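You operate a simulated robot arm through the tools that you are given. There is no shell and no other tool.

You run a simulated robot arm. Do the job below in one go: nothing can be reset, and whatever is moved stays where it is left.

JOB
Park the transfer table's two small cartons against the raised end flaps.
Fine: the one on the turntable goes to L37, the other to L39; each flap goes up before its carton slides; raise the divider too.

It is judged by the outcome, as a careful person would: the job done as asked, and still so three seconds after it is handed in. It fails if anything else is knocked over, pushed out of place, dropped, spilled or broken.

ROBOT AND FRAMES
A 6-joint arm with a two-finger gripper, fixed in place. Base frame: the origin is at the foot of the arm, x ahead of it, y to its left, z up; the work surface is at about z = 54. Lengths are in cm, angles in degrees, forces in N, time in s.
Its first joint turns from -166.0 to 166.0 degrees. Payload 3.43 kg.
The tool frame sits at the grasp point between the pads (the TCP): z along the fingers, y along the line on which they close. The tips reach 2 cm beyond it. The gripper opens to 19 cm. The gripper's body begins 24.8 cm behind the TCP.
Orientation is that of the tool frame in the base frame, as [roll, pitch, yaw] about the fixed x, y, z axes, in that order (R = Rz(yaw) Ry(pitch) Rx(roll)). With the fingers straight down and closing along the base's y, the tool's x points along the base's -x, its y along +y and its z along -z.

CONTROLS
- The arm moves only by the tool play_rows. Its argument "increments" is one flat list of numbers, 7 for each row, row after row: the shift along the tool's x, y, z in cm, then the turn, a rotation vector about the tool's x, y, z in degrees, then the finger opening in cm, from 0 to 19. In form: [tx, ty, tz, rx, ry, rz, hand, tx, ty, tz, rx, ry, rz, hand, ...]. A call has 1 to 20 rows; each row is the pose to reach, as a shift and turn from the pose commanded when the call began, along the tool's axes at that moment. A row lasts 0.2 s, in which the tool goes at most 5 cm and 8.6 degrees; a call with a longer step from one row to the next is refused whole, and so is a gripper value outside its range. Where a pose cannot be reached the arm comes as near as it can. A force on the tool above 90 N (or 10 N above the force at the start of the call, whichever is more), or a blocked arm, ends the call early, and 0.2 s more pass. The fingers move at their own pace (about 4.5 cm/s each) and stop on an object; they squeeze with about 24 N. The grip force told is the motor's: it shows also when the fingers shut on nothing. Time passes only in rows, and 0.2 s behind the last, so rows that repeat a pose let the fingers close. It gives the time, the measured TCP pose, the force on the tool (base axes), the opening and the grip force at its end, in the units of the frame above (readings bear some noise), with the torque about the TCP (base axes, N m) and any sound that the robot's microphone picked up, and new pictures: "pictures" is both (left out), scene, wrist or none.
- Cameras (640 x 400 px; columns grow to the right, rows downward): "scene" is fixed at [21.85, -65.24, 126.45]; the picture's right is [0.61, -0.79, 0.00], its down [-0.55, -0.42, -0.72] and it looks along [0.57, 0.44, -0.69] (base axes); focal length 314 px, centre (320, 200). "wrist" rides on the gripper at [7, -0.8, -28.8] in the tool frame; the picture's right is [0.12, 0.99, 0.00], its down [-0.96, 0.12, -0.25] and it looks along [-0.25, 0.03, 0.97] (tool axes); focal length 261 px, centre (320, 200). There is no depth. A picture from a camera that has moved, and an enlarged one, comes with that camera's place and axes in the base frame and with its lens.
- raise_lower(by): slides the trunk up (or, below 0, down) by that many cm; the arm rides with it, the base frame stays. It gives what a move gives, with no picture.
- close_up(camera, box): a new picture of the part [left, top, right, bottom] of that camera's present view, enlarged. No time passes.
- hand_in(): hands the job in; it is judged then, once.

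Nothing tells you positions but the pictures and the camera data. Unless the task says otherwise, let go and move clear before handing in.

The tools are called after ">>>" as name(argument=value, ...) on one line, values as JSON. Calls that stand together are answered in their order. play_rows: Moves the arm, as the interface text tells. Its arguments: {"type":"object","properties":{"increments":{"type":"array"},"pictures":{"type":"string","enum":["both","scene","wrist","none"]}},"required":["increments"]} The other tools are called the same way: raise_lower (by) slides the trunk up or down; close_up (camera, box) takes an enlarged picture of a part of a camera's view; hand_in () hands the job in.

At the start:

```text
time_s: 0.0
tool_pos: [65.88, 16.54, 86.97]
tool_rot: [-180.0, 0.0, -179.9]
wrist_force: [-0.9, 0.8, 0.2]
moment: [0.0, -0.02, -0.01]
grip_width: 18.99
finger_force: 0.1
trunk travel left (down, up): [-17.5, 6.5]
```

scene: 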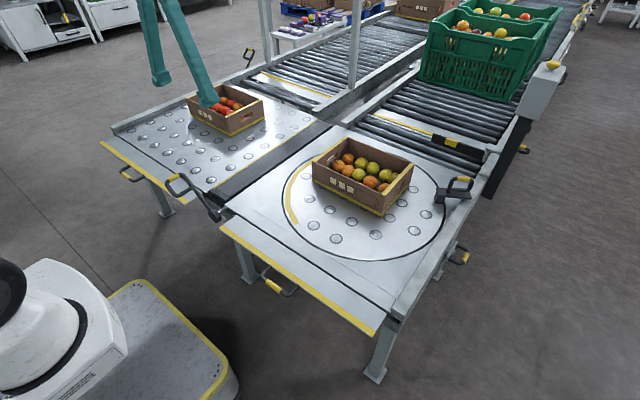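
wrist: 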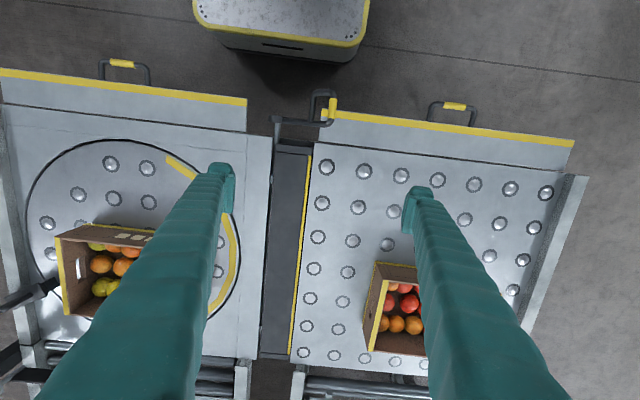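

I see a transfer table with two sections: a turntable (right in the scene view) and a ball-transfer plate (left), each carrying a carton, with flaps having yellow edges and handles at the near end. I'll look at details before moving.

>>> close_up(camera="scene", box=[90, 80, 290, 220])

>>> close_up(camera="scene", box=[210, 180, 410, 320])

>>> close_up(camera="scene", box=[280, 80, 580, 280])

>>> close_up(camera="wrist", box=[0, 30, 320, 230])

>>> close_up(camera="wrist", box=[260, 70, 600, 270])

>>> close_up(camera="wrist", box=[0, 200, 320, 400])

```text
2.86 times, centred on (190, 150) of scene
camera zoom: at [21.85, -65.24, 126.45], right [0.61, -0.79, 0.0], down [-0.55, -0.42, -0.72], along [0.57, 0.44, -0.69], focal length 897 px, centre (691, 343)
```

zoom: 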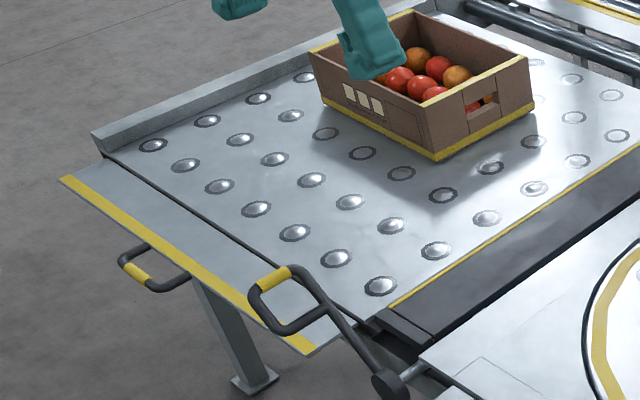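

```text
2.86 times, centred on (310, 250) of scene
camera zoom: at [21.85, -65.24, 126.45], right [0.61, -0.79, 0.0], down [-0.55, -0.42, -0.72], along [0.57, 0.44, -0.69], focal length 897 px, centre (349, 57)
```

zoom: 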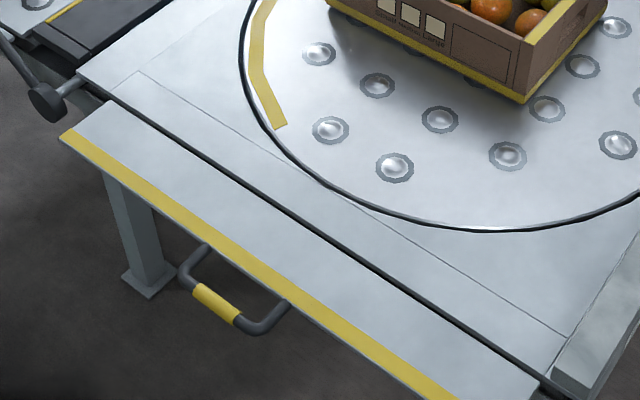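

```text
2.00 times, centred on (430, 180) of scene
camera zoom: at [21.85, -65.24, 126.45], right [0.61, -0.79, 0.0], down [-0.55, -0.42, -0.72], along [0.57, 0.44, -0.69], focal length 628 px, centre (100, 240)
```

zoom: 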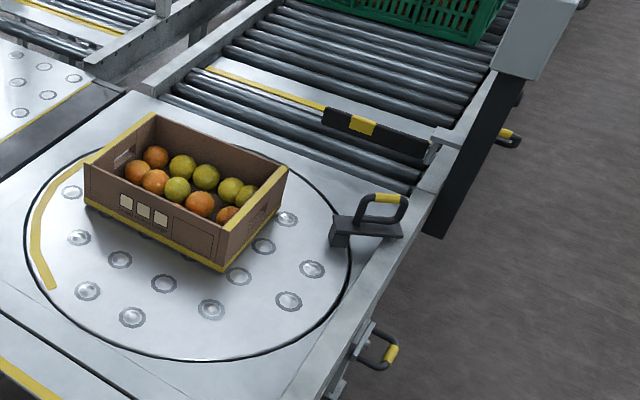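

```text
2.00 times, centred on (160, 130) of wrist
camera zoom: at [58.84, 15.68, 115.83], right [-0.12, 0.99, 0.0], down [0.96, 0.12, 0.25], along [0.25, 0.03, -0.97], focal length 521 px, centre (640, 340)
```

zoom: 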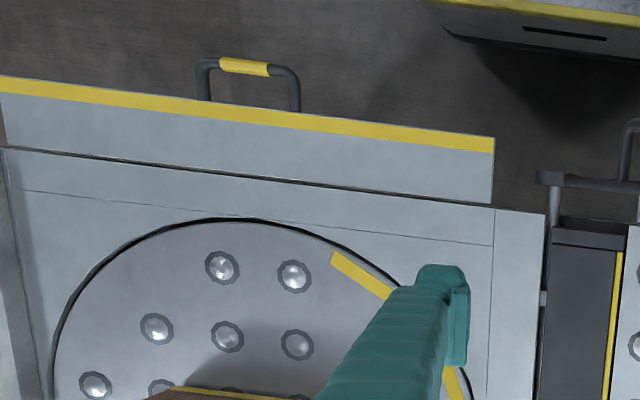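

```text
1.88 times, centred on (430, 170) of wrist
camera zoom: at [58.84, 15.68, 115.83], right [-0.12, 0.99, 0.0], down [0.96, 0.12, 0.25], along [0.25, 0.03, -0.97], focal length 491 px, centre (113, 256)
```

zoom: 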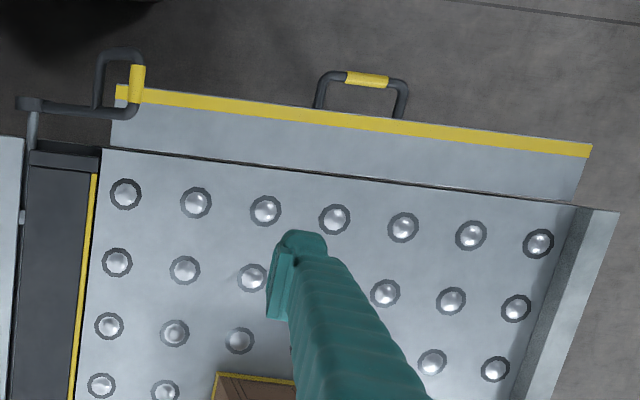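

```text
2.00 times, centred on (160, 300) of wrist
camera zoom: at [58.84, 15.68, 115.83], right [-0.12, 0.99, 0.0], down [0.96, 0.12, 0.25], along [0.25, 0.03, -0.97], focal length 521 px, centre (640, 0)
```

zoom: 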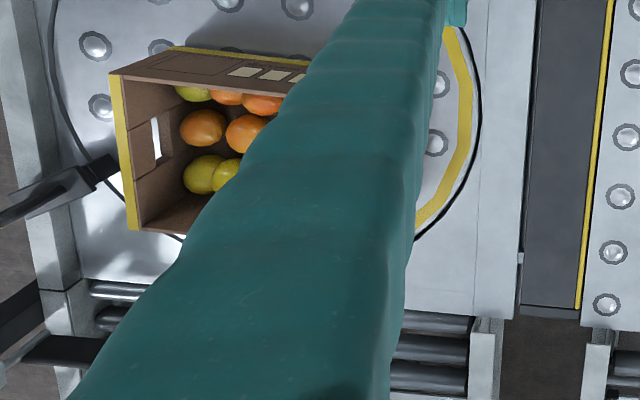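

>>> close_up(camera="scene", box=[400, 30, 600, 155])

>>> close_up(camera="scene", box=[400, 150, 560, 250])

>>> close_up(camera="scene", box=[340, 220, 500, 390])

>>> close_up(camera="scene", box=[220, 20, 420, 145])

>>> close_up(camera="scene", box=[100, 140, 260, 240])

>>> close_up(camera="scene", box=[160, 160, 240, 220])

>>> close_up(camera="wrist", box=[250, 80, 350, 150])

```text
3.20 times, centred on (500, 92) of scene
camera zoom: at [21.85, -65.24, 126.45], right [0.61, -0.79, 0.0], down [-0.55, -0.42, -0.72], along [0.57, 0.44, -0.69], focal length 1005 px, centre (-256, 544)
```

zoom: 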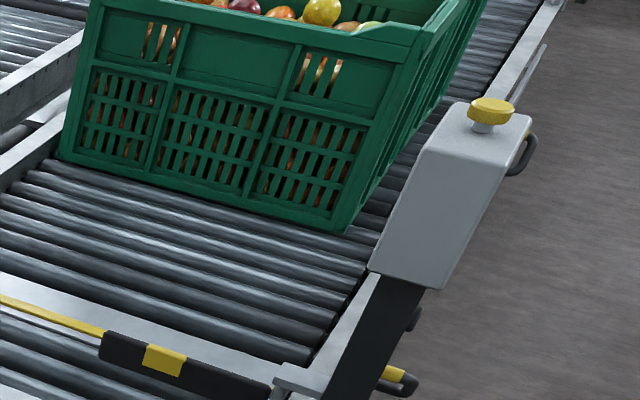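

```text
4.00 times, centred on (480, 200) of scene
camera zoom: at [21.85, -65.24, 126.45], right [0.61, -0.79, 0.0], down [-0.55, -0.42, -0.72], along [0.57, 0.44, -0.69], focal length 1256 px, centre (-320, 200)
```

zoom: 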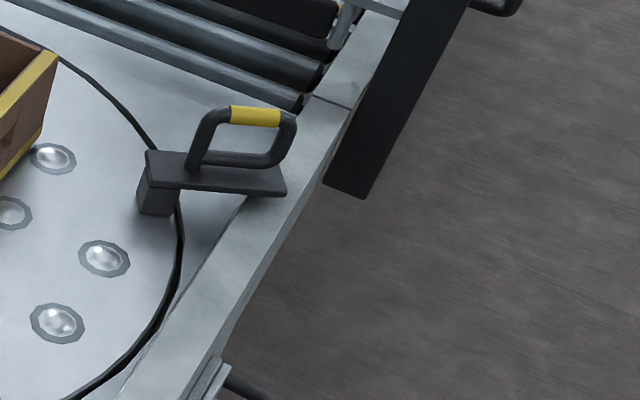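

```text
2.35 times, centred on (420, 305) of scene
camera zoom: at [21.85, -65.24, 126.45], right [0.61, -0.79, 0.0], down [-0.55, -0.42, -0.72], along [0.57, 0.44, -0.69], focal length 739 px, centre (85, -47)
```

zoom: 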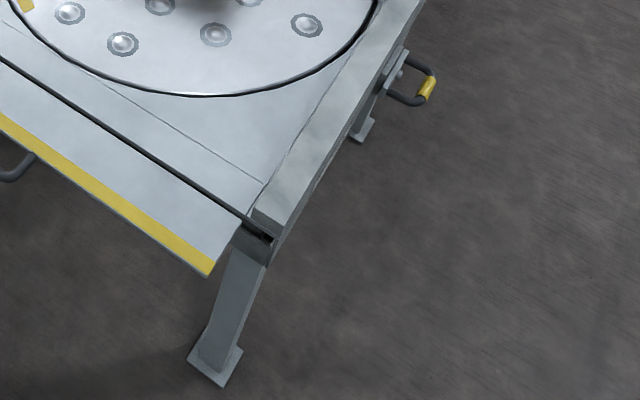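

```text
3.20 times, centred on (320, 82) of scene
camera zoom: at [21.85, -65.24, 126.45], right [0.61, -0.79, 0.0], down [-0.55, -0.42, -0.72], along [0.57, 0.44, -0.69], focal length 1005 px, centre (320, 576)
```

zoom: 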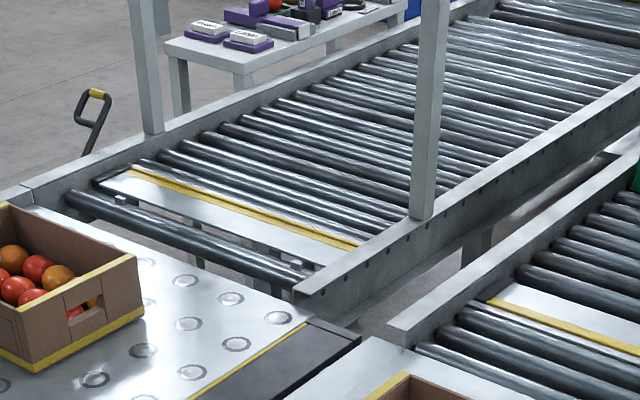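

```text
4.00 times, centred on (180, 190) of scene
camera zoom: at [21.85, -65.24, 126.45], right [0.61, -0.79, 0.0], down [-0.55, -0.42, -0.72], along [0.57, 0.44, -0.69], focal length 1256 px, centre (880, 240)
```

zoom: 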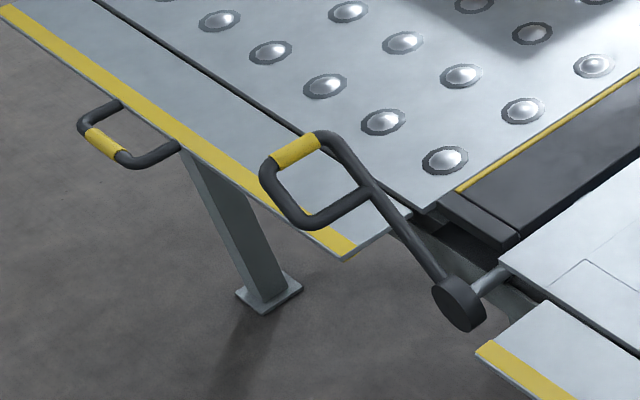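

```text
6.67 times, centred on (200, 190) of scene
camera zoom: at [21.85, -65.24, 126.45], right [0.61, -0.79, 0.0], down [-0.55, -0.42, -0.72], along [0.57, 0.44, -0.69], focal length 2093 px, centre (1120, 267)
```

zoom: 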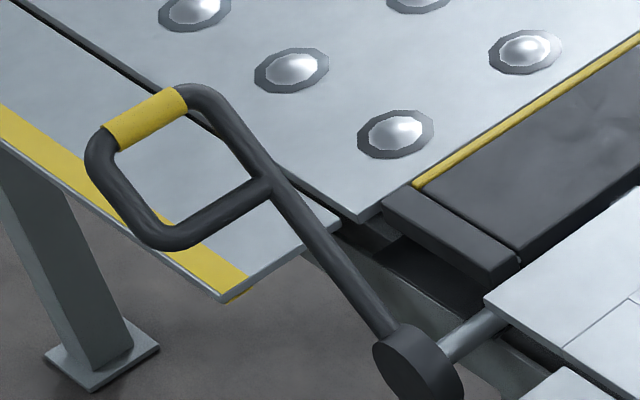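

```text
5.71 times, centred on (300, 115) of wrist
camera zoom: at [58.84, 15.68, 115.83], right [-0.12, 0.99, 0.0], down [0.96, 0.12, 0.25], along [0.25, 0.03, -0.97], focal length 1489 px, centre (434, 686)
```

zoom: 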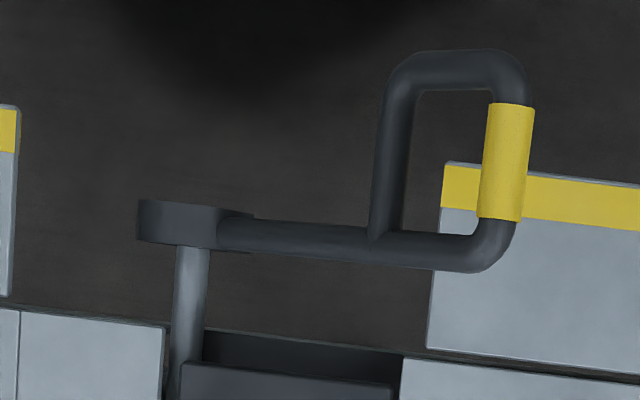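

The two lanes appear aligned with the base axes: turntable plate at y≈-56..5, ball plate at y≈14..80, flap hinge at x≈61 with both flaps down towards me, and a crank (divider lever) at about (54, 17, 63). I don't yet see any L37/L39 labels, so I'll tilt the wrist camera to look at the table's front.

>>> play_rows(increments=[0, 0, 0, 0, -8, 0, 19, 0, 0, 0, 0, -16, 0, 19, 0, 0, 0, 0, -24, 0, 19, 0, 0, 0, 0, -32, 0, 19, 0, 0, 0, 0, -40, 0, 19, 0, 0, 0, 0, -40, 0, 19])

```text
time_s: 1.4
tool_pos: [65.9, 16.73, 87.08]
tool_rot: [179.9, 40.2, 180.0]
wrist_force: [0.0, 0.6, -0.3]
moment: [-0.02, 0.02, 0.02]
grip_width: 19.0
finger_force: 0.0
trunk travel left (down, up): [-17.5, 6.5]
camera wrist: at [41.93, 15.68, 104.56], right [-0.09, 0.99, -0.08], down [0.58, 0.11, 0.81], along [0.81, 0.03, -0.58], focal length 261 px, centre (320, 200)
```

scene: 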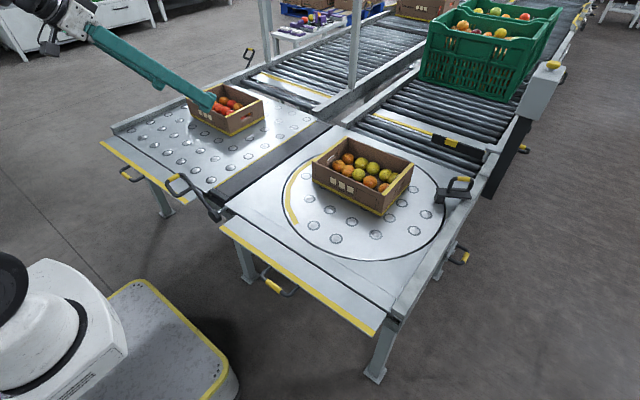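
wrist: 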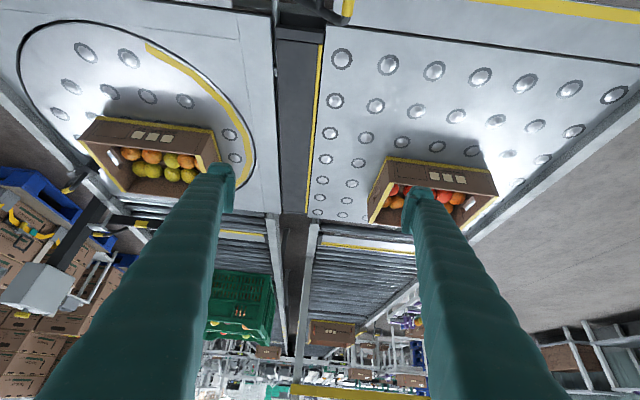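

>>> close_up(camera="wrist", box=[240, 200, 480, 400])

>>> close_up(camera="wrist", box=[0, 160, 280, 340])

>>> close_up(camera="wrist", box=[240, 0, 420, 110])

>>> close_up(camera="wrist", box=[340, 130, 520, 250])

>>> close_up(camera="wrist", box=[60, 90, 260, 220])

```text
2.00 times, centred on (360, 300) of wrist
camera zoom: at [41.93, 15.68, 104.56], right [-0.09, 0.99, -0.08], down [0.58, 0.11, 0.81], along [0.81, 0.03, -0.58], focal length 521 px, centre (240, 0)
```

zoom: 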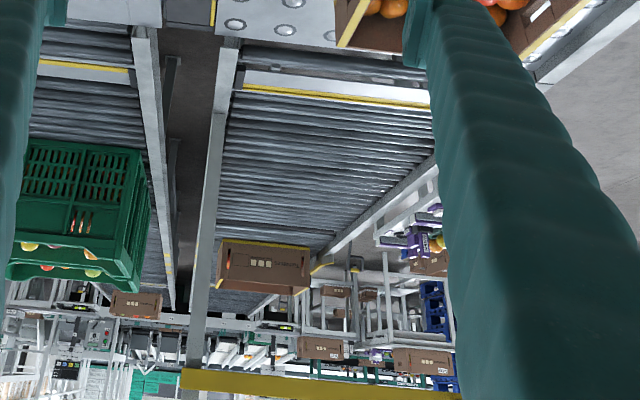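

```text
2.22 times, centred on (140, 250) of wrist
camera zoom: at [41.93, 15.68, 104.56], right [-0.09, 0.99, -0.08], down [0.58, 0.11, 0.81], along [0.81, 0.03, -0.58], focal length 579 px, centre (720, 89)
```

zoom: 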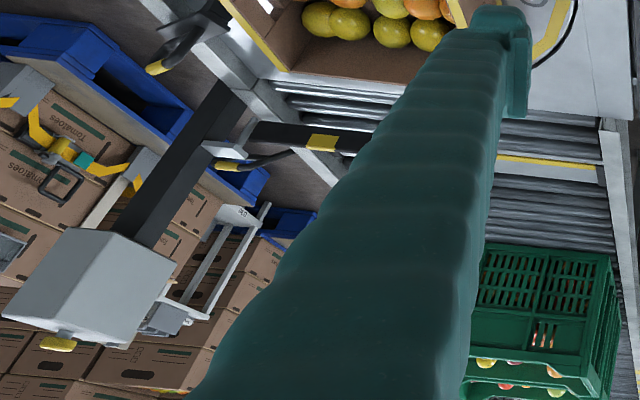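

```text
3.56 times, centred on (330, 55) of wrist
camera zoom: at [41.93, 15.68, 104.56], right [-0.09, 0.99, -0.08], down [0.58, 0.11, 0.81], along [0.81, 0.03, -0.58], focal length 927 px, centre (284, 716)
```

zoom: 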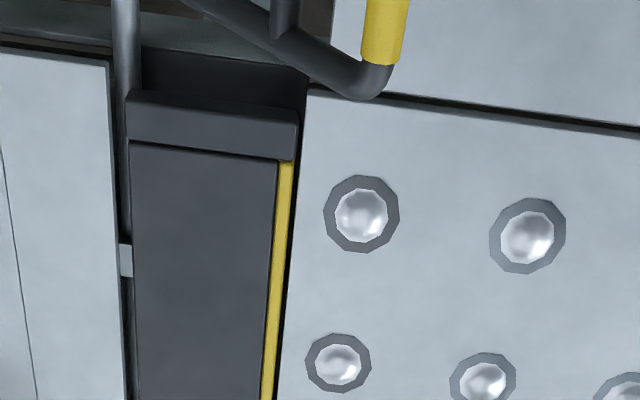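

```text
3.33 times, centred on (430, 190) of wrist
camera zoom: at [41.93, 15.68, 104.56], right [-0.09, 0.99, -0.08], down [0.58, 0.11, 0.81], along [0.81, 0.03, -0.58], focal length 869 px, centre (-47, 233)
```

zoom: 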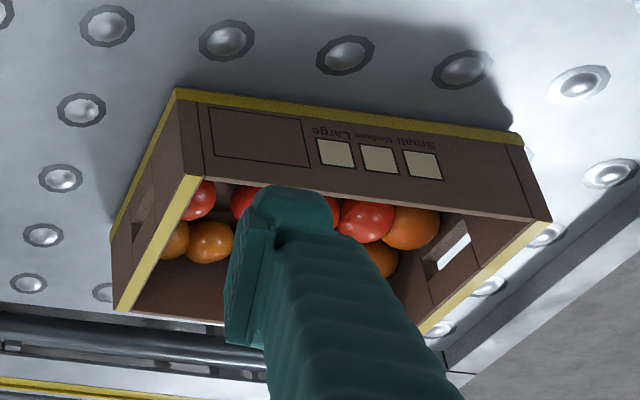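

```text
3.08 times, centred on (160, 155) of wrist
camera zoom: at [41.93, 15.68, 104.56], right [-0.09, 0.99, -0.08], down [0.58, 0.11, 0.81], along [0.81, 0.03, -0.58], focal length 802 px, centre (812, 338)
```

zoom: 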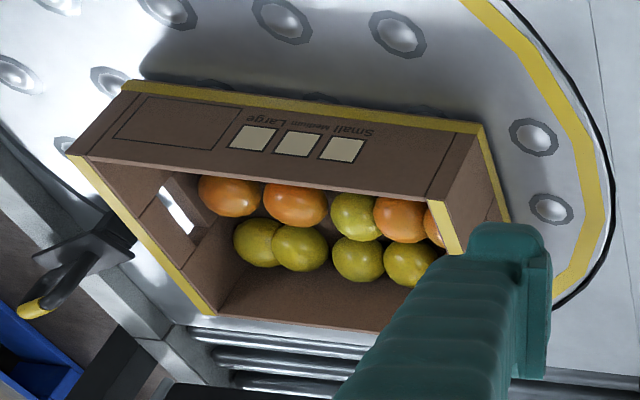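

The cartons sit square on the plates with their near faces at x≈88–90 (turntable one y≈-41..-12, other y≈34..62). No labels yet, so I'll bring the wrist camera lower over the front edge to read the flap faces.

>>> play_rows(increments=[1.87, -4.11, 1.18, 0, 1.67, 0, 19, 3.74, -8.22, 2.36, 0, 3.33, 0, 19, 5.61, -12.33, 3.54, 0, 5, 0, 19, 7.48, -16.44, 4.72, 0, 6.67, 0, 19, 9.35, -20.55, 5.9, 0, 8.33, 0, 19, 11.2, -24.66, 7.08, 0, 10, 0, 19, 13.1, -28.77, 8.26, 0, 11.67, 0, 19, 14.96, -32.88, 9.44, 0, 13.3, 0, 19, 16.8, -37, 10.6, 0, 15, 0, 19, 16.8, -37, 10.6, 0, 15, 0, 19])

```text
time_s: 3.6
tool_pos: [59.86, -20.58, 68.42]
tool_rot: [179.9, 25.0, -179.9]
wrist_force: [-0.2, 0.1, -0.2]
moment: [-0.01, -0.01, 0.02]
grip_width: 18.99
finger_force: 0.0
out of reach, approached as far as the arm can: row 5, 6
trunk travel left (down, up): [-17.5, 6.5]
camera wrist: at [41.34, -21.45, 91.52], right [-0.11, 0.99, -0.05], down [0.77, 0.12, 0.63], along [0.63, 0.03, -0.77], focal length 261 px, centre (320, 200)
```

scene: 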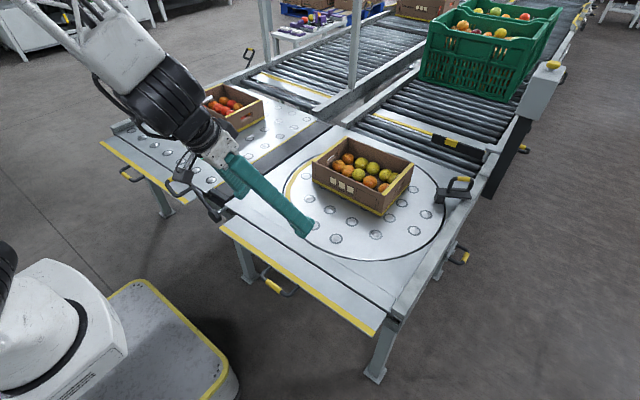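
wrist: 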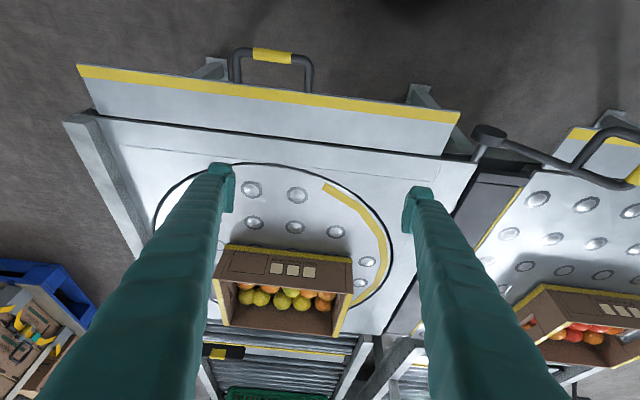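

>>> close_up(camera="wrist", box=[60, 40, 300, 190])

>>> close_up(camera="wrist", box=[290, 60, 530, 210])

>>> close_up(camera="wrist", box=[440, 90, 640, 220])

>>> close_up(camera="wrist", box=[200, 230, 380, 350])

```text
2.67 times, centred on (180, 115) of wrist
camera zoom: at [41.34, -21.45, 91.52], right [-0.11, 0.99, -0.05], down [0.77, 0.12, 0.63], along [0.63, 0.03, -0.77], focal length 695 px, centre (693, 427)
```

zoom: 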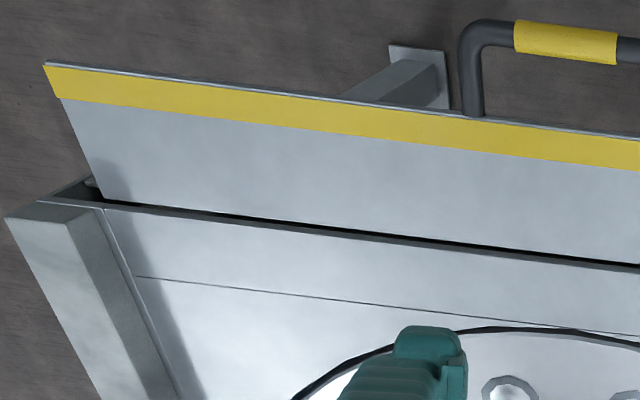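

```text
2.67 times, centred on (410, 135) of wrist
camera zoom: at [41.34, -21.45, 91.52], right [-0.11, 0.99, -0.05], down [0.77, 0.12, 0.63], along [0.63, 0.03, -0.77], focal length 695 px, centre (80, 373)
```

zoom: 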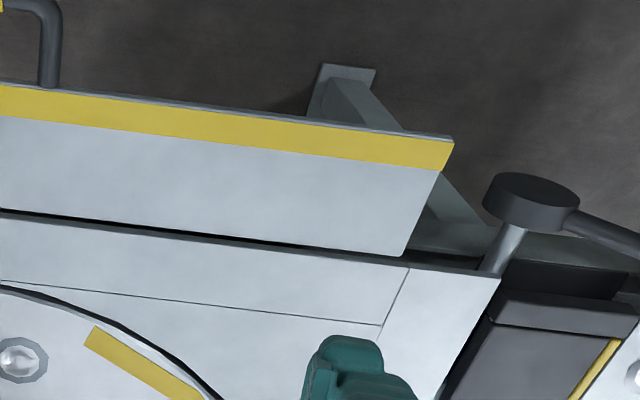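

```text
3.08 times, centred on (540, 155) of wrist
camera zoom: at [41.34, -21.45, 91.52], right [-0.11, 0.99, -0.05], down [0.77, 0.12, 0.63], along [0.63, 0.03, -0.77], focal length 802 px, centre (-357, 338)
```

zoom: 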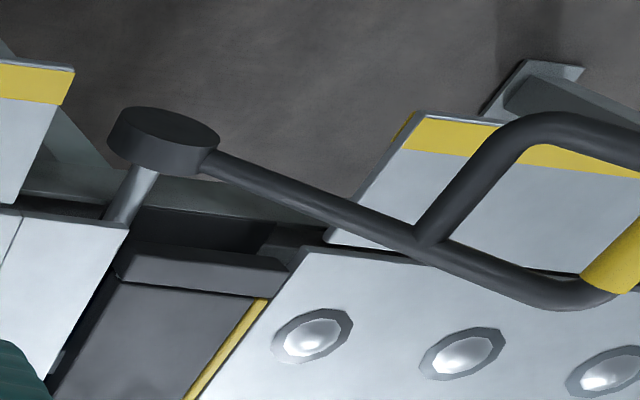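

```text
3.33 times, centred on (290, 290) of wrist
camera zoom: at [41.34, -21.45, 91.52], right [-0.11, 0.99, -0.05], down [0.77, 0.12, 0.63], along [0.63, 0.03, -0.77], focal length 869 px, centre (420, -100)
```

zoom: 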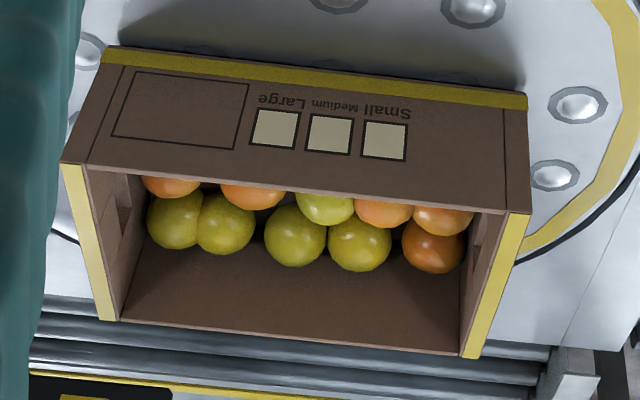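

No labels show on the upper faces; the handles/edges are clear: turntable flap bar at about (49.2, -28.8, 53.6). The crank overhangs the other flap's corner, so I'll raise the turntable flap first. I'll level the tool above its handle and turn it so the fingers close along x.

>>> play_rows(increments=[2.03, -2.05, -1.94, 0, 6.25, 0, 19, 4.07, -4.11, -3.87, 0, 12.5, 0, 19, 6.1, -6.16, -5.81, 0, 18.75, 0, 19, 8.14, -8.22, -7.75, 0, 25, 0, 19, 8.14, -8.22, -7.75, 0, 25, 0, 19], pictures="none")

```text
time_s: 4.8
tool_pos: [49.04, -28.81, 71.56]
tool_rot: [179.9, -0.1, -180.0]
wrist_force: [-0.2, 0.6, 0.5]
moment: [0.0, 0.0, 0.04]
grip_width: 19.03
finger_force: 0.0
trunk travel left (down, up): [-17.5, 6.5]
```

The tool is level above the turntable flap's handle. Next I turn it 90° so the fingers close along x, narrowing the opening.

>>> play_rows(increments=[0, 0, 0, 0, 0, 8.2, 17, 0, 0, 0, 0, 0, 16.4, 15, 0, 0, 0, 0, 0, 24.6, 13, 0, 0, 0, 0, 0, 32.8, 11, 0, 0, 0, 0, 0, 41, 9, 0, 0, 0, 0, 0, 49.2, 7, 0, 0, 0, 0, 0, 57.4, 5, 0, 0, 0, 0, 0, 65.6, 3.8, 0, 0, 0, 0, 0, 73.8, 3.8, 0, 0, 0, 0, 0, 82, 3.8, 0, 0, 0, 0, 0, 90, 3.8, 0, 0, 0, 0, 0, 90, 3.8])

```text
time_s: 7.4
tool_pos: [49.19, -28.61, 71.67]
tool_rot: [-180.0, 0.0, 89.9]
wrist_force: [0.8, 0.0, 0.3]
moment: [0.01, 0.02, -0.03]
grip_width: 3.83
finger_force: 0.0
trunk travel left (down, up): [-17.5, 6.5]
camera wrist: at [48.34, -21.64, 100.52], right [0.99, 0.12, 0.0], down [0.11, -0.96, 0.25], along [0.03, -0.25, -0.97], focal length 261 px, centre (320, 200)
```

scene: 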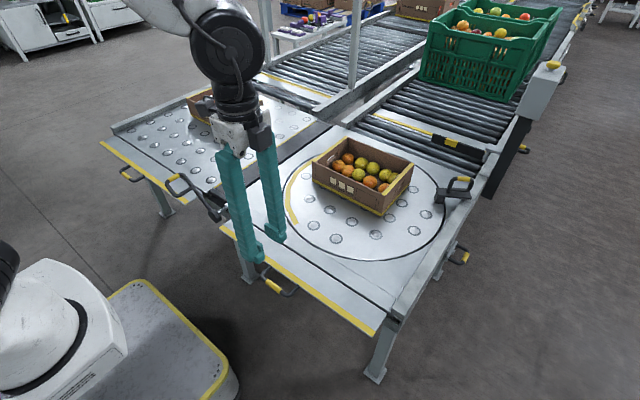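
wrist: 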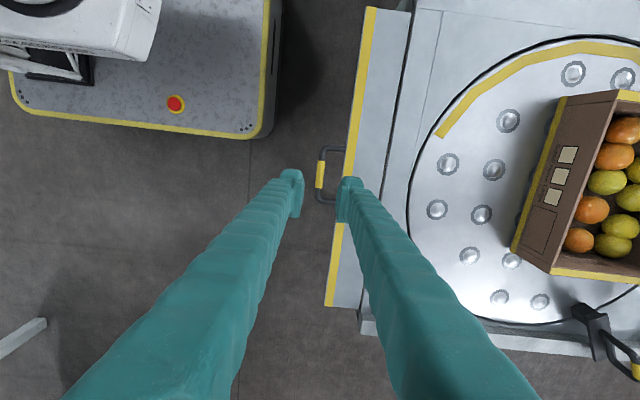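

>>> close_up(camera="wrist", box=[270, 130, 430, 230])

```text
4.00 times, centred on (350, 180) of wrist
camera zoom: at [48.34, -21.64, 100.52], right [0.99, 0.12, 0.0], down [0.11, -0.96, 0.25], along [0.03, -0.25, -0.97], focal length 1043 px, centre (200, 280)
```

zoom: 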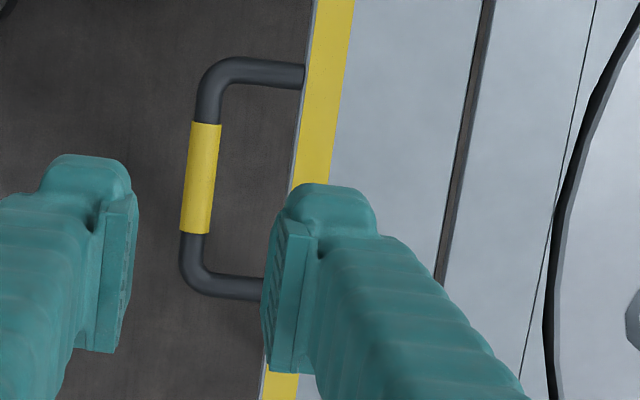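

The bar is centred between the fingers (x≈49.2, flap edge at 53.6), so I lower straight down over it and close.

>>> play_rows(increments=[0, -0.1, 4.5, 0, 0, 0, 3.8, 0, -0.1, 9, 0, 0, 0, 3.8, 0, -0.1, 13.5, 0, 0, 0, 3.8, 0, -0.1, 16, 0, 0, 0, 3.8, 0, -0.1, 18, 0, 0, 0, 3.8, 0, -0.1, 18, 0, 0, 0, 3.8])

```text
time_s: 8.8
tool_pos: [49.04, -28.75, 54.06]
tool_rot: [179.8, 0.0, 90.0]
wrist_force: [-9.7, 7.7, 77.6]
moment: [1.38, -3.19, 0.49]
grip_width: 3.48
finger_force: 0.1
trunk travel left (down, up): [-17.5, 6.5]
camera wrist: at [48.09, -21.58, 82.8], right [0.99, 0.12, 0.0], down [0.11, -0.96, 0.25], along [0.03, -0.25, -0.97], focal length 261 px, centre (320, 200)
```

scene: 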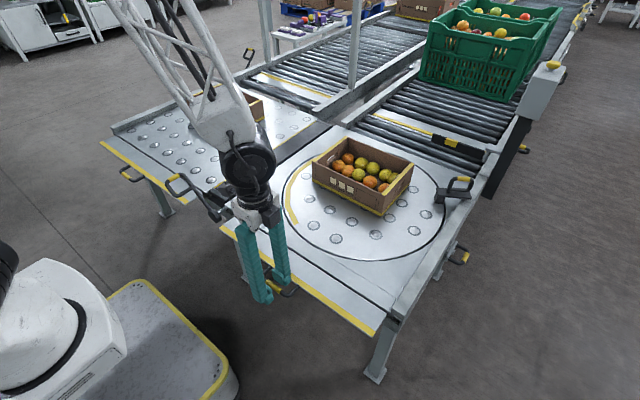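
wrist: 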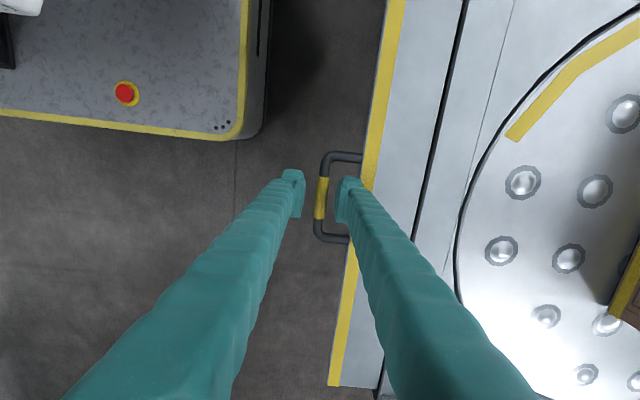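

The force reading shows the outer finger pressing on the flap's edge (the finger is thicker than I allowed), so I back up at once, narrow the opening and re-approach slightly more toward the robot.

>>> play_rows(increments=[0, 0, -2, 0, 0, 0, 3.8, 0, 0, -5, 0, 0, 0, 3, 0, 0, -5, 0, 0, 0, 2.4, 0, 0, -5, 0, 0, 0, 2.4])

>>> close_up(camera="wrist", box=[260, 140, 420, 240])

>>> close_up(camera="scene", box=[200, 180, 340, 310])

```text
time_s: 9.8
tool_pos: [49.17, -28.68, 58.86]
tool_rot: [179.9, 0.1, 90.0]
wrist_force: [-0.9, -0.1, 0.1]
moment: [-0.01, 0.0, -0.02]
grip_width: 2.39
finger_force: 0.0
trunk travel left (down, up): [-17.5, 6.5]
camera wrist: at [48.39, -21.77, 87.65], right [0.99, 0.12, 0.0], down [0.12, -0.96, 0.25], along [0.03, -0.25, -0.97], focal length 261 px, centre (320, 200)
```

scene: 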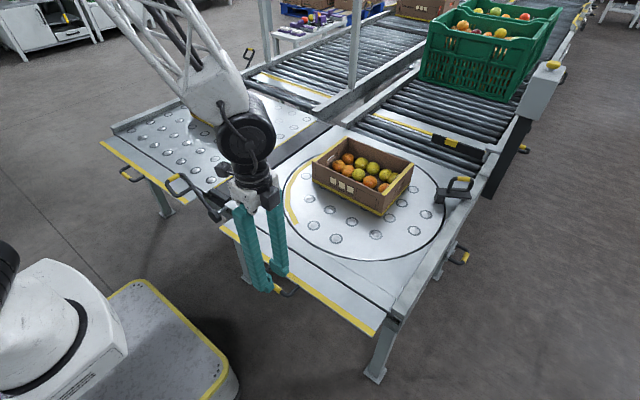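
wrist: 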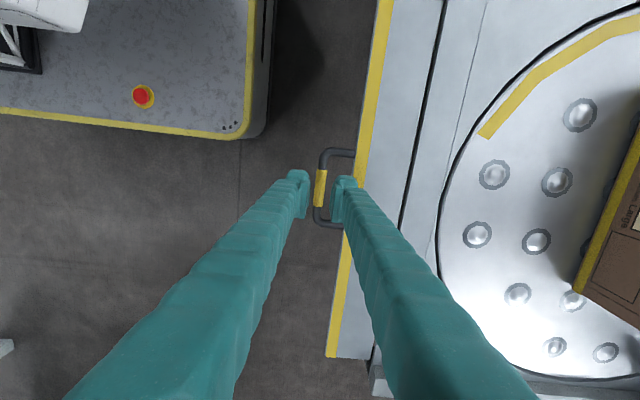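

```text
4.00 times, centred on (340, 190) of wrist
camera zoom: at [48.39, -21.77, 87.65], right [0.99, 0.12, 0.0], down [0.12, -0.96, 0.25], along [0.03, -0.25, -0.97], focal length 1043 px, centre (240, 240)
```

zoom: 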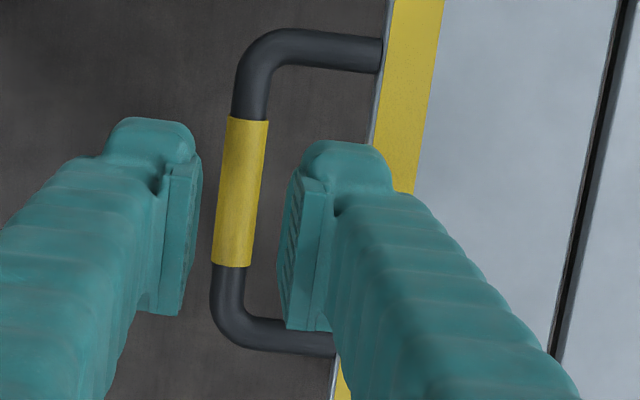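

```text
3.08 times, centred on (270, 245) of scene
camera zoom: at [21.85, -65.24, 126.45], right [0.61, -0.79, 0.0], down [-0.55, -0.42, -0.72], along [0.57, 0.44, -0.69], focal length 966 px, centre (474, 62)
```

zoom: 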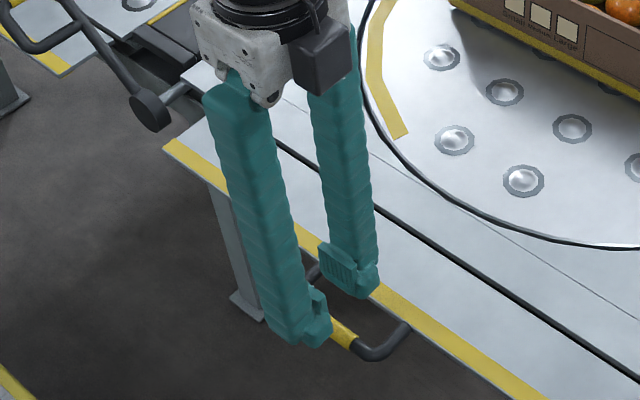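

>>> play_rows(increments=[0, -0.1, 1.5, 0, 0, 0, 2.4, 0, -0.1, 3, 0, 0, 0, 2.4, 0, -0.1, 4.5, 0, 0, 0, 2.4, 0, -0.1, 4.5, 0, 0, 0, 2.4], pictures="wrist")

```text
time_s: 10.8
tool_pos: [48.95, -28.61, 54.22]
tool_rot: [-180.0, 0.0, 90.0]
wrist_force: [0.3, 0.0, 0.2]
moment: [0.0, 0.02, 0.0]
grip_width: 2.4
finger_force: 0.0
trunk travel left (down, up): [-17.5, 6.5]
camera wrist: at [48.16, -21.68, 83.07], right [0.99, 0.12, 0.0], down [0.12, -0.96, 0.25], along [0.03, -0.25, -0.97], focal length 261 px, centre (320, 200)
```

wrist: 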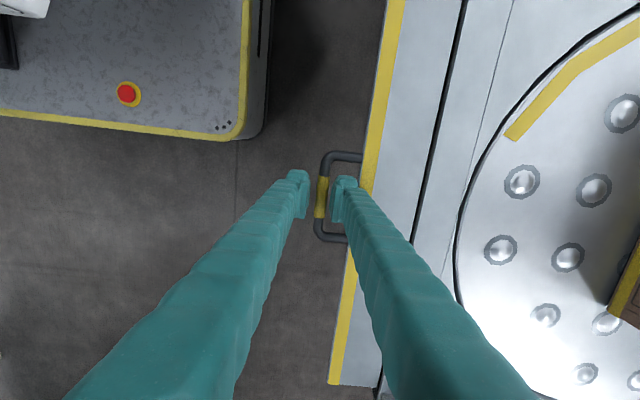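

No contact force this time and the bar lies between the pads, so I close on it.

>>> play_rows(increments=[0, 0, 0, 0, 0, 0, 0.5, 0, 0, 0, 0, 0, 0, 0.5, 0, 0, 0, 0, 0, 0, 0.5], pictures="wrist")

>>> close_up(camera="wrist", box=[260, 140, 420, 240])

```text
time_s: 11.6
tool_pos: [49.07, -28.72, 54.33]
tool_rot: [180.0, 0.1, 90.1]
wrist_force: [12.3, -1.5, 3.0]
moment: [-0.05, -0.16, -0.16]
grip_width: 1.17
finger_force: 6.0
trunk travel left (down, up): [-17.5, 6.5]
camera wrist: at [48.23, -21.7, 83.09], right [0.99, 0.12, 0.0], down [0.11, -0.96, 0.25], along [0.03, -0.25, -0.97], focal length 261 px, centre (320, 200)
```

wrist: 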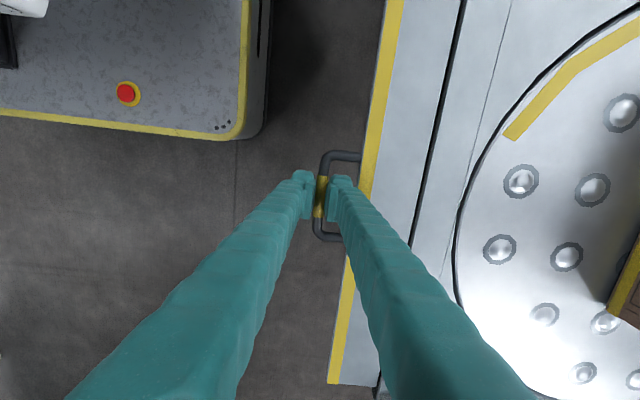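

```text
4.00 times, centred on (340, 190) of wrist
camera zoom: at [48.23, -21.7, 83.09], right [0.99, 0.12, 0.0], down [0.11, -0.96, 0.25], along [0.03, -0.25, -0.97], focal length 1043 px, centre (240, 240)
```

zoom: 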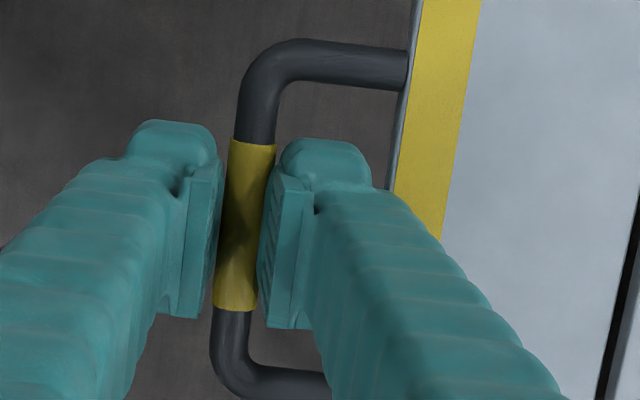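

The bar is held (1.17 cm wide). I start swinging the flap up along its arc about the hinge at x≈60.8, checking forces halfway.

>>> play_rows(increments=[0, 0.05, -1.0, 0, 0, 0, 0.5, 0, 0.18, -2.01, 0, 0, 0, 0.5, 0, 0.4, -3.0, 0, 0, 0, 0.5, 0, 0.7, -3.97, 0, 0, 0, 0.5, 0, 1.09, -4.9, 0, 0, 0, 0.5, 0, 1.55, -5.8, 0, 0, 0, 0.5, 0, 2.1, -6.65, 0, 0, 0, 0.5, 0, 2.71, -7.46, 0, 0, 0, 0.5])

```text
time_s: 13.4
tool_pos: [51.6, -28.71, 61.7]
tool_rot: [180.0, 0.0, 90.0]
wrist_force: [-0.1, -0.4, 0.3]
moment: [0.01, 0.05, -0.03]
grip_width: 0.48
finger_force: 0.1
trunk travel left (down, up): [-17.5, 6.5]
camera wrist: at [50.79, -21.63, 90.53], right [0.99, 0.12, 0.0], down [0.12, -0.96, 0.25], along [0.03, -0.25, -0.97], focal length 261 px, centre (320, 200)
```

scene: 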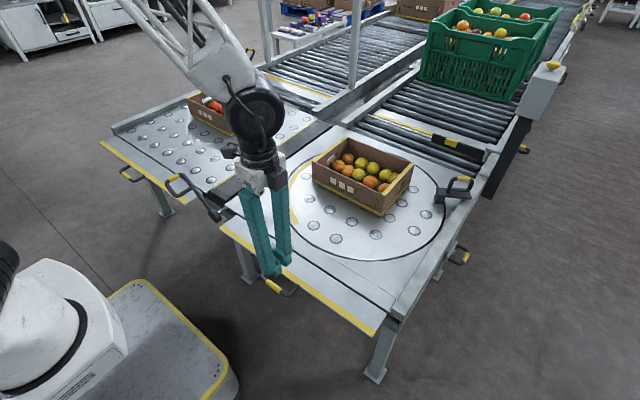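
wrist: 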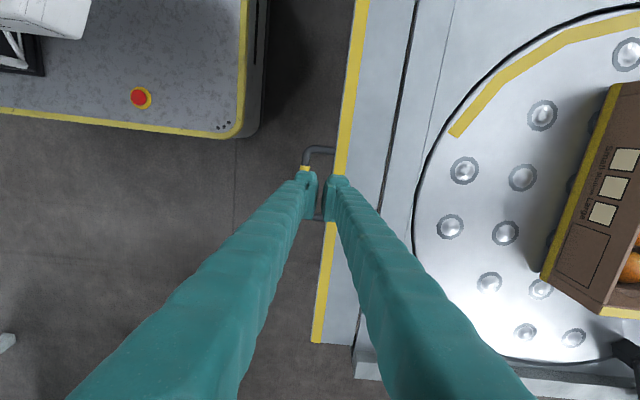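

The bar slipped out because I only closed to 0.5 (weak squeeze); the flap dropped back to rest. I'll re-approach tilted 15° so the lower finger supports the bar, then squeeze fully.

>>> play_rows(increments=[0, 0, 0, 0, 0, 0, 2.0, 0, -0.4, 0.8, 7.5, 0, 0, 2.0, 0, -0.85, 1.6, 15, 0, 0, 2.0, 0, -0.85, 1.6, 15, 0, 0, 2.0], pictures="wrist")

>>> close_up(camera="wrist", box=[240, 120, 400, 220])

>>> close_up(camera="scene", box=[200, 220, 320, 310])

```text
time_s: 14.4
tool_pos: [50.88, -28.69, 60.07]
tool_rot: [-165.0, -0.1, 90.0]
wrist_force: [0.1, 0.4, -0.3]
moment: [-0.02, 0.04, 0.01]
grip_width: 1.96
finger_force: 0.1
trunk travel left (down, up): [-17.5, 6.5]
camera wrist: at [57.45, -21.59, 88.12], right [0.96, 0.12, -0.26], down [0.17, -0.96, 0.21], along [-0.22, -0.25, -0.94], focal length 261 px, centre (320, 200)
```

wrist: 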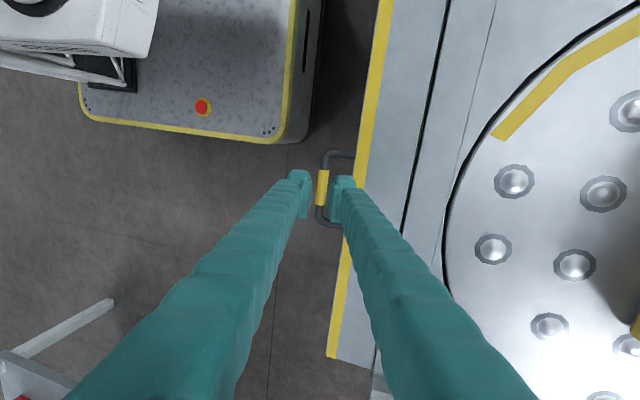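

```text
4.00 times, centred on (320, 170) of wrist
camera zoom: at [57.45, -21.59, 88.12], right [0.96, 0.12, -0.26], down [0.17, -0.96, 0.21], along [-0.22, -0.25, -0.94], focal length 1043 px, centre (320, 320)
```

zoom: 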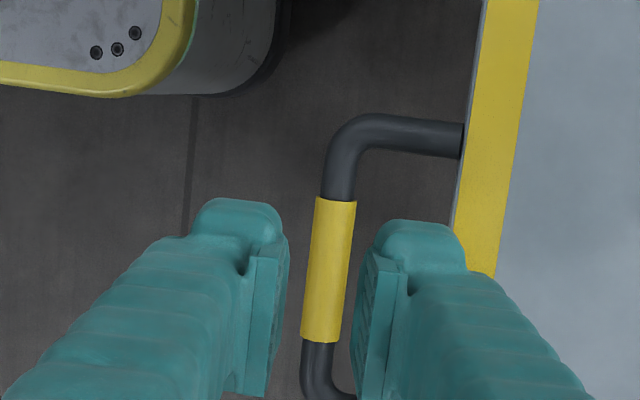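

```text
4.44 times, centred on (260, 265) of scene
camera zoom: at [21.85, -65.24, 126.45], right [0.61, -0.79, 0.0], down [-0.55, -0.42, -0.72], along [0.57, 0.44, -0.69], focal length 1396 px, centre (587, -89)
```

zoom: 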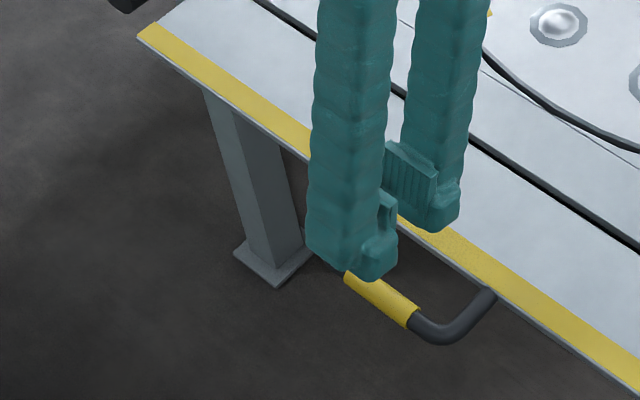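

>>> play_rows(increments=[0, 0, 2, 0, 0, 0, 2.0, 0, 0, 4, 0, 0, 0, 2.0, 0, 0, 6, 0, 0, 0, 2.0, 0, 0, 6, 0, 0, 0, 2.0], pictures="wrist")

>>> close_up(camera="wrist", box=[240, 130, 400, 230])

```text
time_s: 15.3
tool_pos: [49.64, -28.64, 54.97]
tool_rot: [-165.6, 0.2, 90.0]
wrist_force: [4.6, 26.8, 69.5]
moment: [1.02, -2.53, 0.96]
grip_width: 1.45
finger_force: 0.1
trunk travel left (down, up): [-17.5, 6.5]
stopped in row 4: the force on the tool passed its limit at 102 N (the readings are from after the stop); the commanded pose is now the measured one
camera wrist: at [56.13, -21.58, 83.12], right [0.96, 0.12, -0.25], down [0.17, -0.96, 0.22], along [-0.21, -0.25, -0.94], focal length 261 px, centre (320, 200)
```

wrist: 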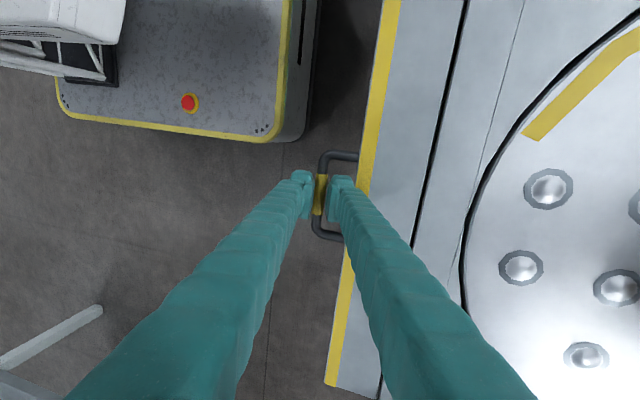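

```text
4.00 times, centred on (320, 180) of wrist
camera zoom: at [56.13, -21.58, 83.12], right [0.96, 0.12, -0.25], down [0.17, -0.96, 0.22], along [-0.21, -0.25, -0.94], focal length 1043 px, centre (320, 280)
```

zoom: 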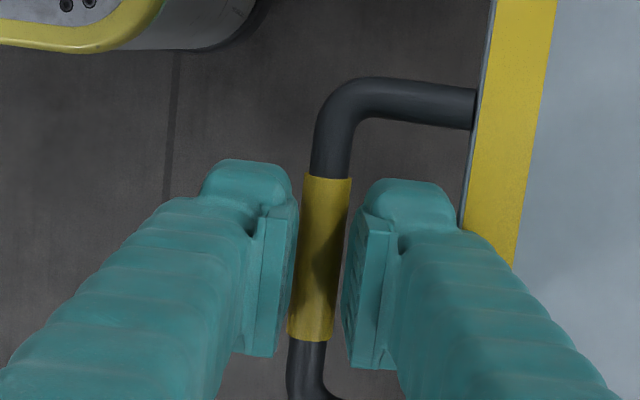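

Still touching the flap edge when tilted (the finger body is bulky). I'll back out, go back to the vertical approach that fit cleanly, and this time squeeze fully.

>>> play_rows(increments=[0, 0, -2.5, 0, 0, 0, 2.2, 0, 0, -5, 0, 0, 0, 2.4, 0, 0, -5, -7.3, 0, 0, 2.4, 0, 0, -5, -14.6, 0, 0, 2.4, 0, 0, -5, -14.6, 0, 0, 2.4], pictures="none")

```text
time_s: 16.5
tool_pos: [50.93, -28.87, 59.49]
tool_rot: [179.9, 0.1, 90.0]
wrist_force: [-0.4, 0.3, 0.0]
moment: [0.0, 0.05, -0.01]
grip_width: 2.41
finger_force: 0.0
trunk travel left (down, up): [-17.5, 6.5]
```

>>> play_rows(increments=[0, -1.0, 0, 0, 0, 0, 2.4, 0, -1.95, 0, 0, 0, 0, 2.4, 0, -1.95, 2, 0, 0, 0, 2.4, 0, -1.95, 4, 0, 0, 0, 2.4, 0, -1.95, 5.3, 0, 0, 0, 2.4, 0, -1.95, 5.3, 0, 0, 0, 2.4], pictures="none")

```text
time_s: 17.9
tool_pos: [48.92, -28.87, 54.19]
tool_rot: [-180.0, 0.1, 90.0]
wrist_force: [0.3, 1.4, 3.6]
moment: [0.06, -0.14, 0.07]
grip_width: 2.41
finger_force: 0.0
trunk travel left (down, up): [-17.5, 6.5]
```

>>> play_rows(increments=[0, 0.1, -0.2, 0, 0, 0, 1.2, 0, 0.25, -0.2, 0, 0, 0, 0, 0, 0.25, -0.2, 0, 0, 0, 0, 0, 0.25, -0.2, 0, 0, 0, 0], pictures="none")

```text
time_s: 18.9
tool_pos: [49.16, -28.93, 54.47]
tool_rot: [180.0, 0.2, 89.9]
wrist_force: [-10.7, -3.0, -1.4]
moment: [-0.05, 0.13, 0.09]
grip_width: 0.85
finger_force: 41.7
trunk travel left (down, up): [-17.5, 6.5]
```

>>> play_rows(increments=[0, 0.0, -0.5, 0, 0, 0, 0, 0, 0.05, -1.0, 0, 0, 0, 0, 0, 0.12, -1.5, 0, 0, 0, 0, 0, 0.18, -2.0, 0, 0, 0, 0])

>>> close_up(camera="scene", box=[200, 200, 320, 310])

```text
time_s: 19.9
tool_pos: [49.45, -28.91, 56.36]
tool_rot: [-180.0, 0.2, 90.0]
wrist_force: [-0.4, 1.1, -0.9]
moment: [0.04, -0.01, -0.02]
grip_width: 0.0
finger_force: 33.9
trunk travel left (down, up): [-17.5, 6.5]
camera wrist: at [48.63, -21.82, 85.17], right [0.99, 0.12, 0.0], down [0.12, -0.96, 0.25], along [0.03, -0.25, -0.97], focal length 261 px, centre (320, 200)
```

scene: 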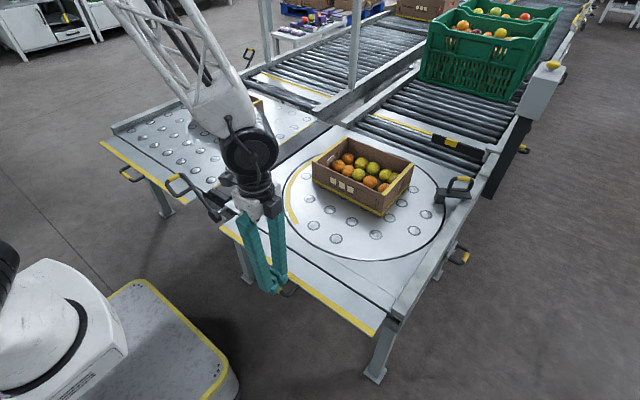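
wrist: 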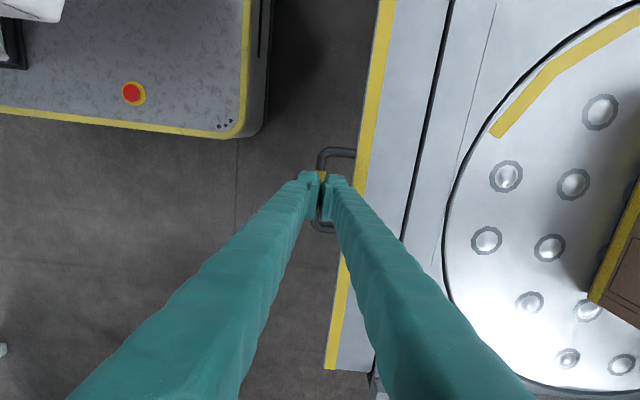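

```text
3.64 times, centred on (260, 255) of scene
camera zoom: at [21.85, -65.24, 126.45], right [0.61, -0.79, 0.0], down [-0.55, -0.42, -0.72], along [0.57, 0.44, -0.69], focal length 1142 px, centre (538, 0)
```

zoom: 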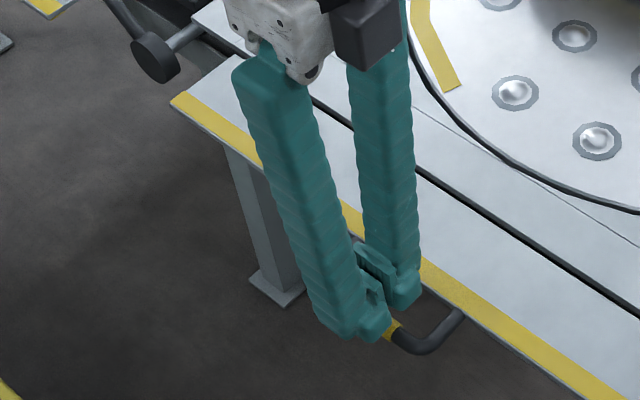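

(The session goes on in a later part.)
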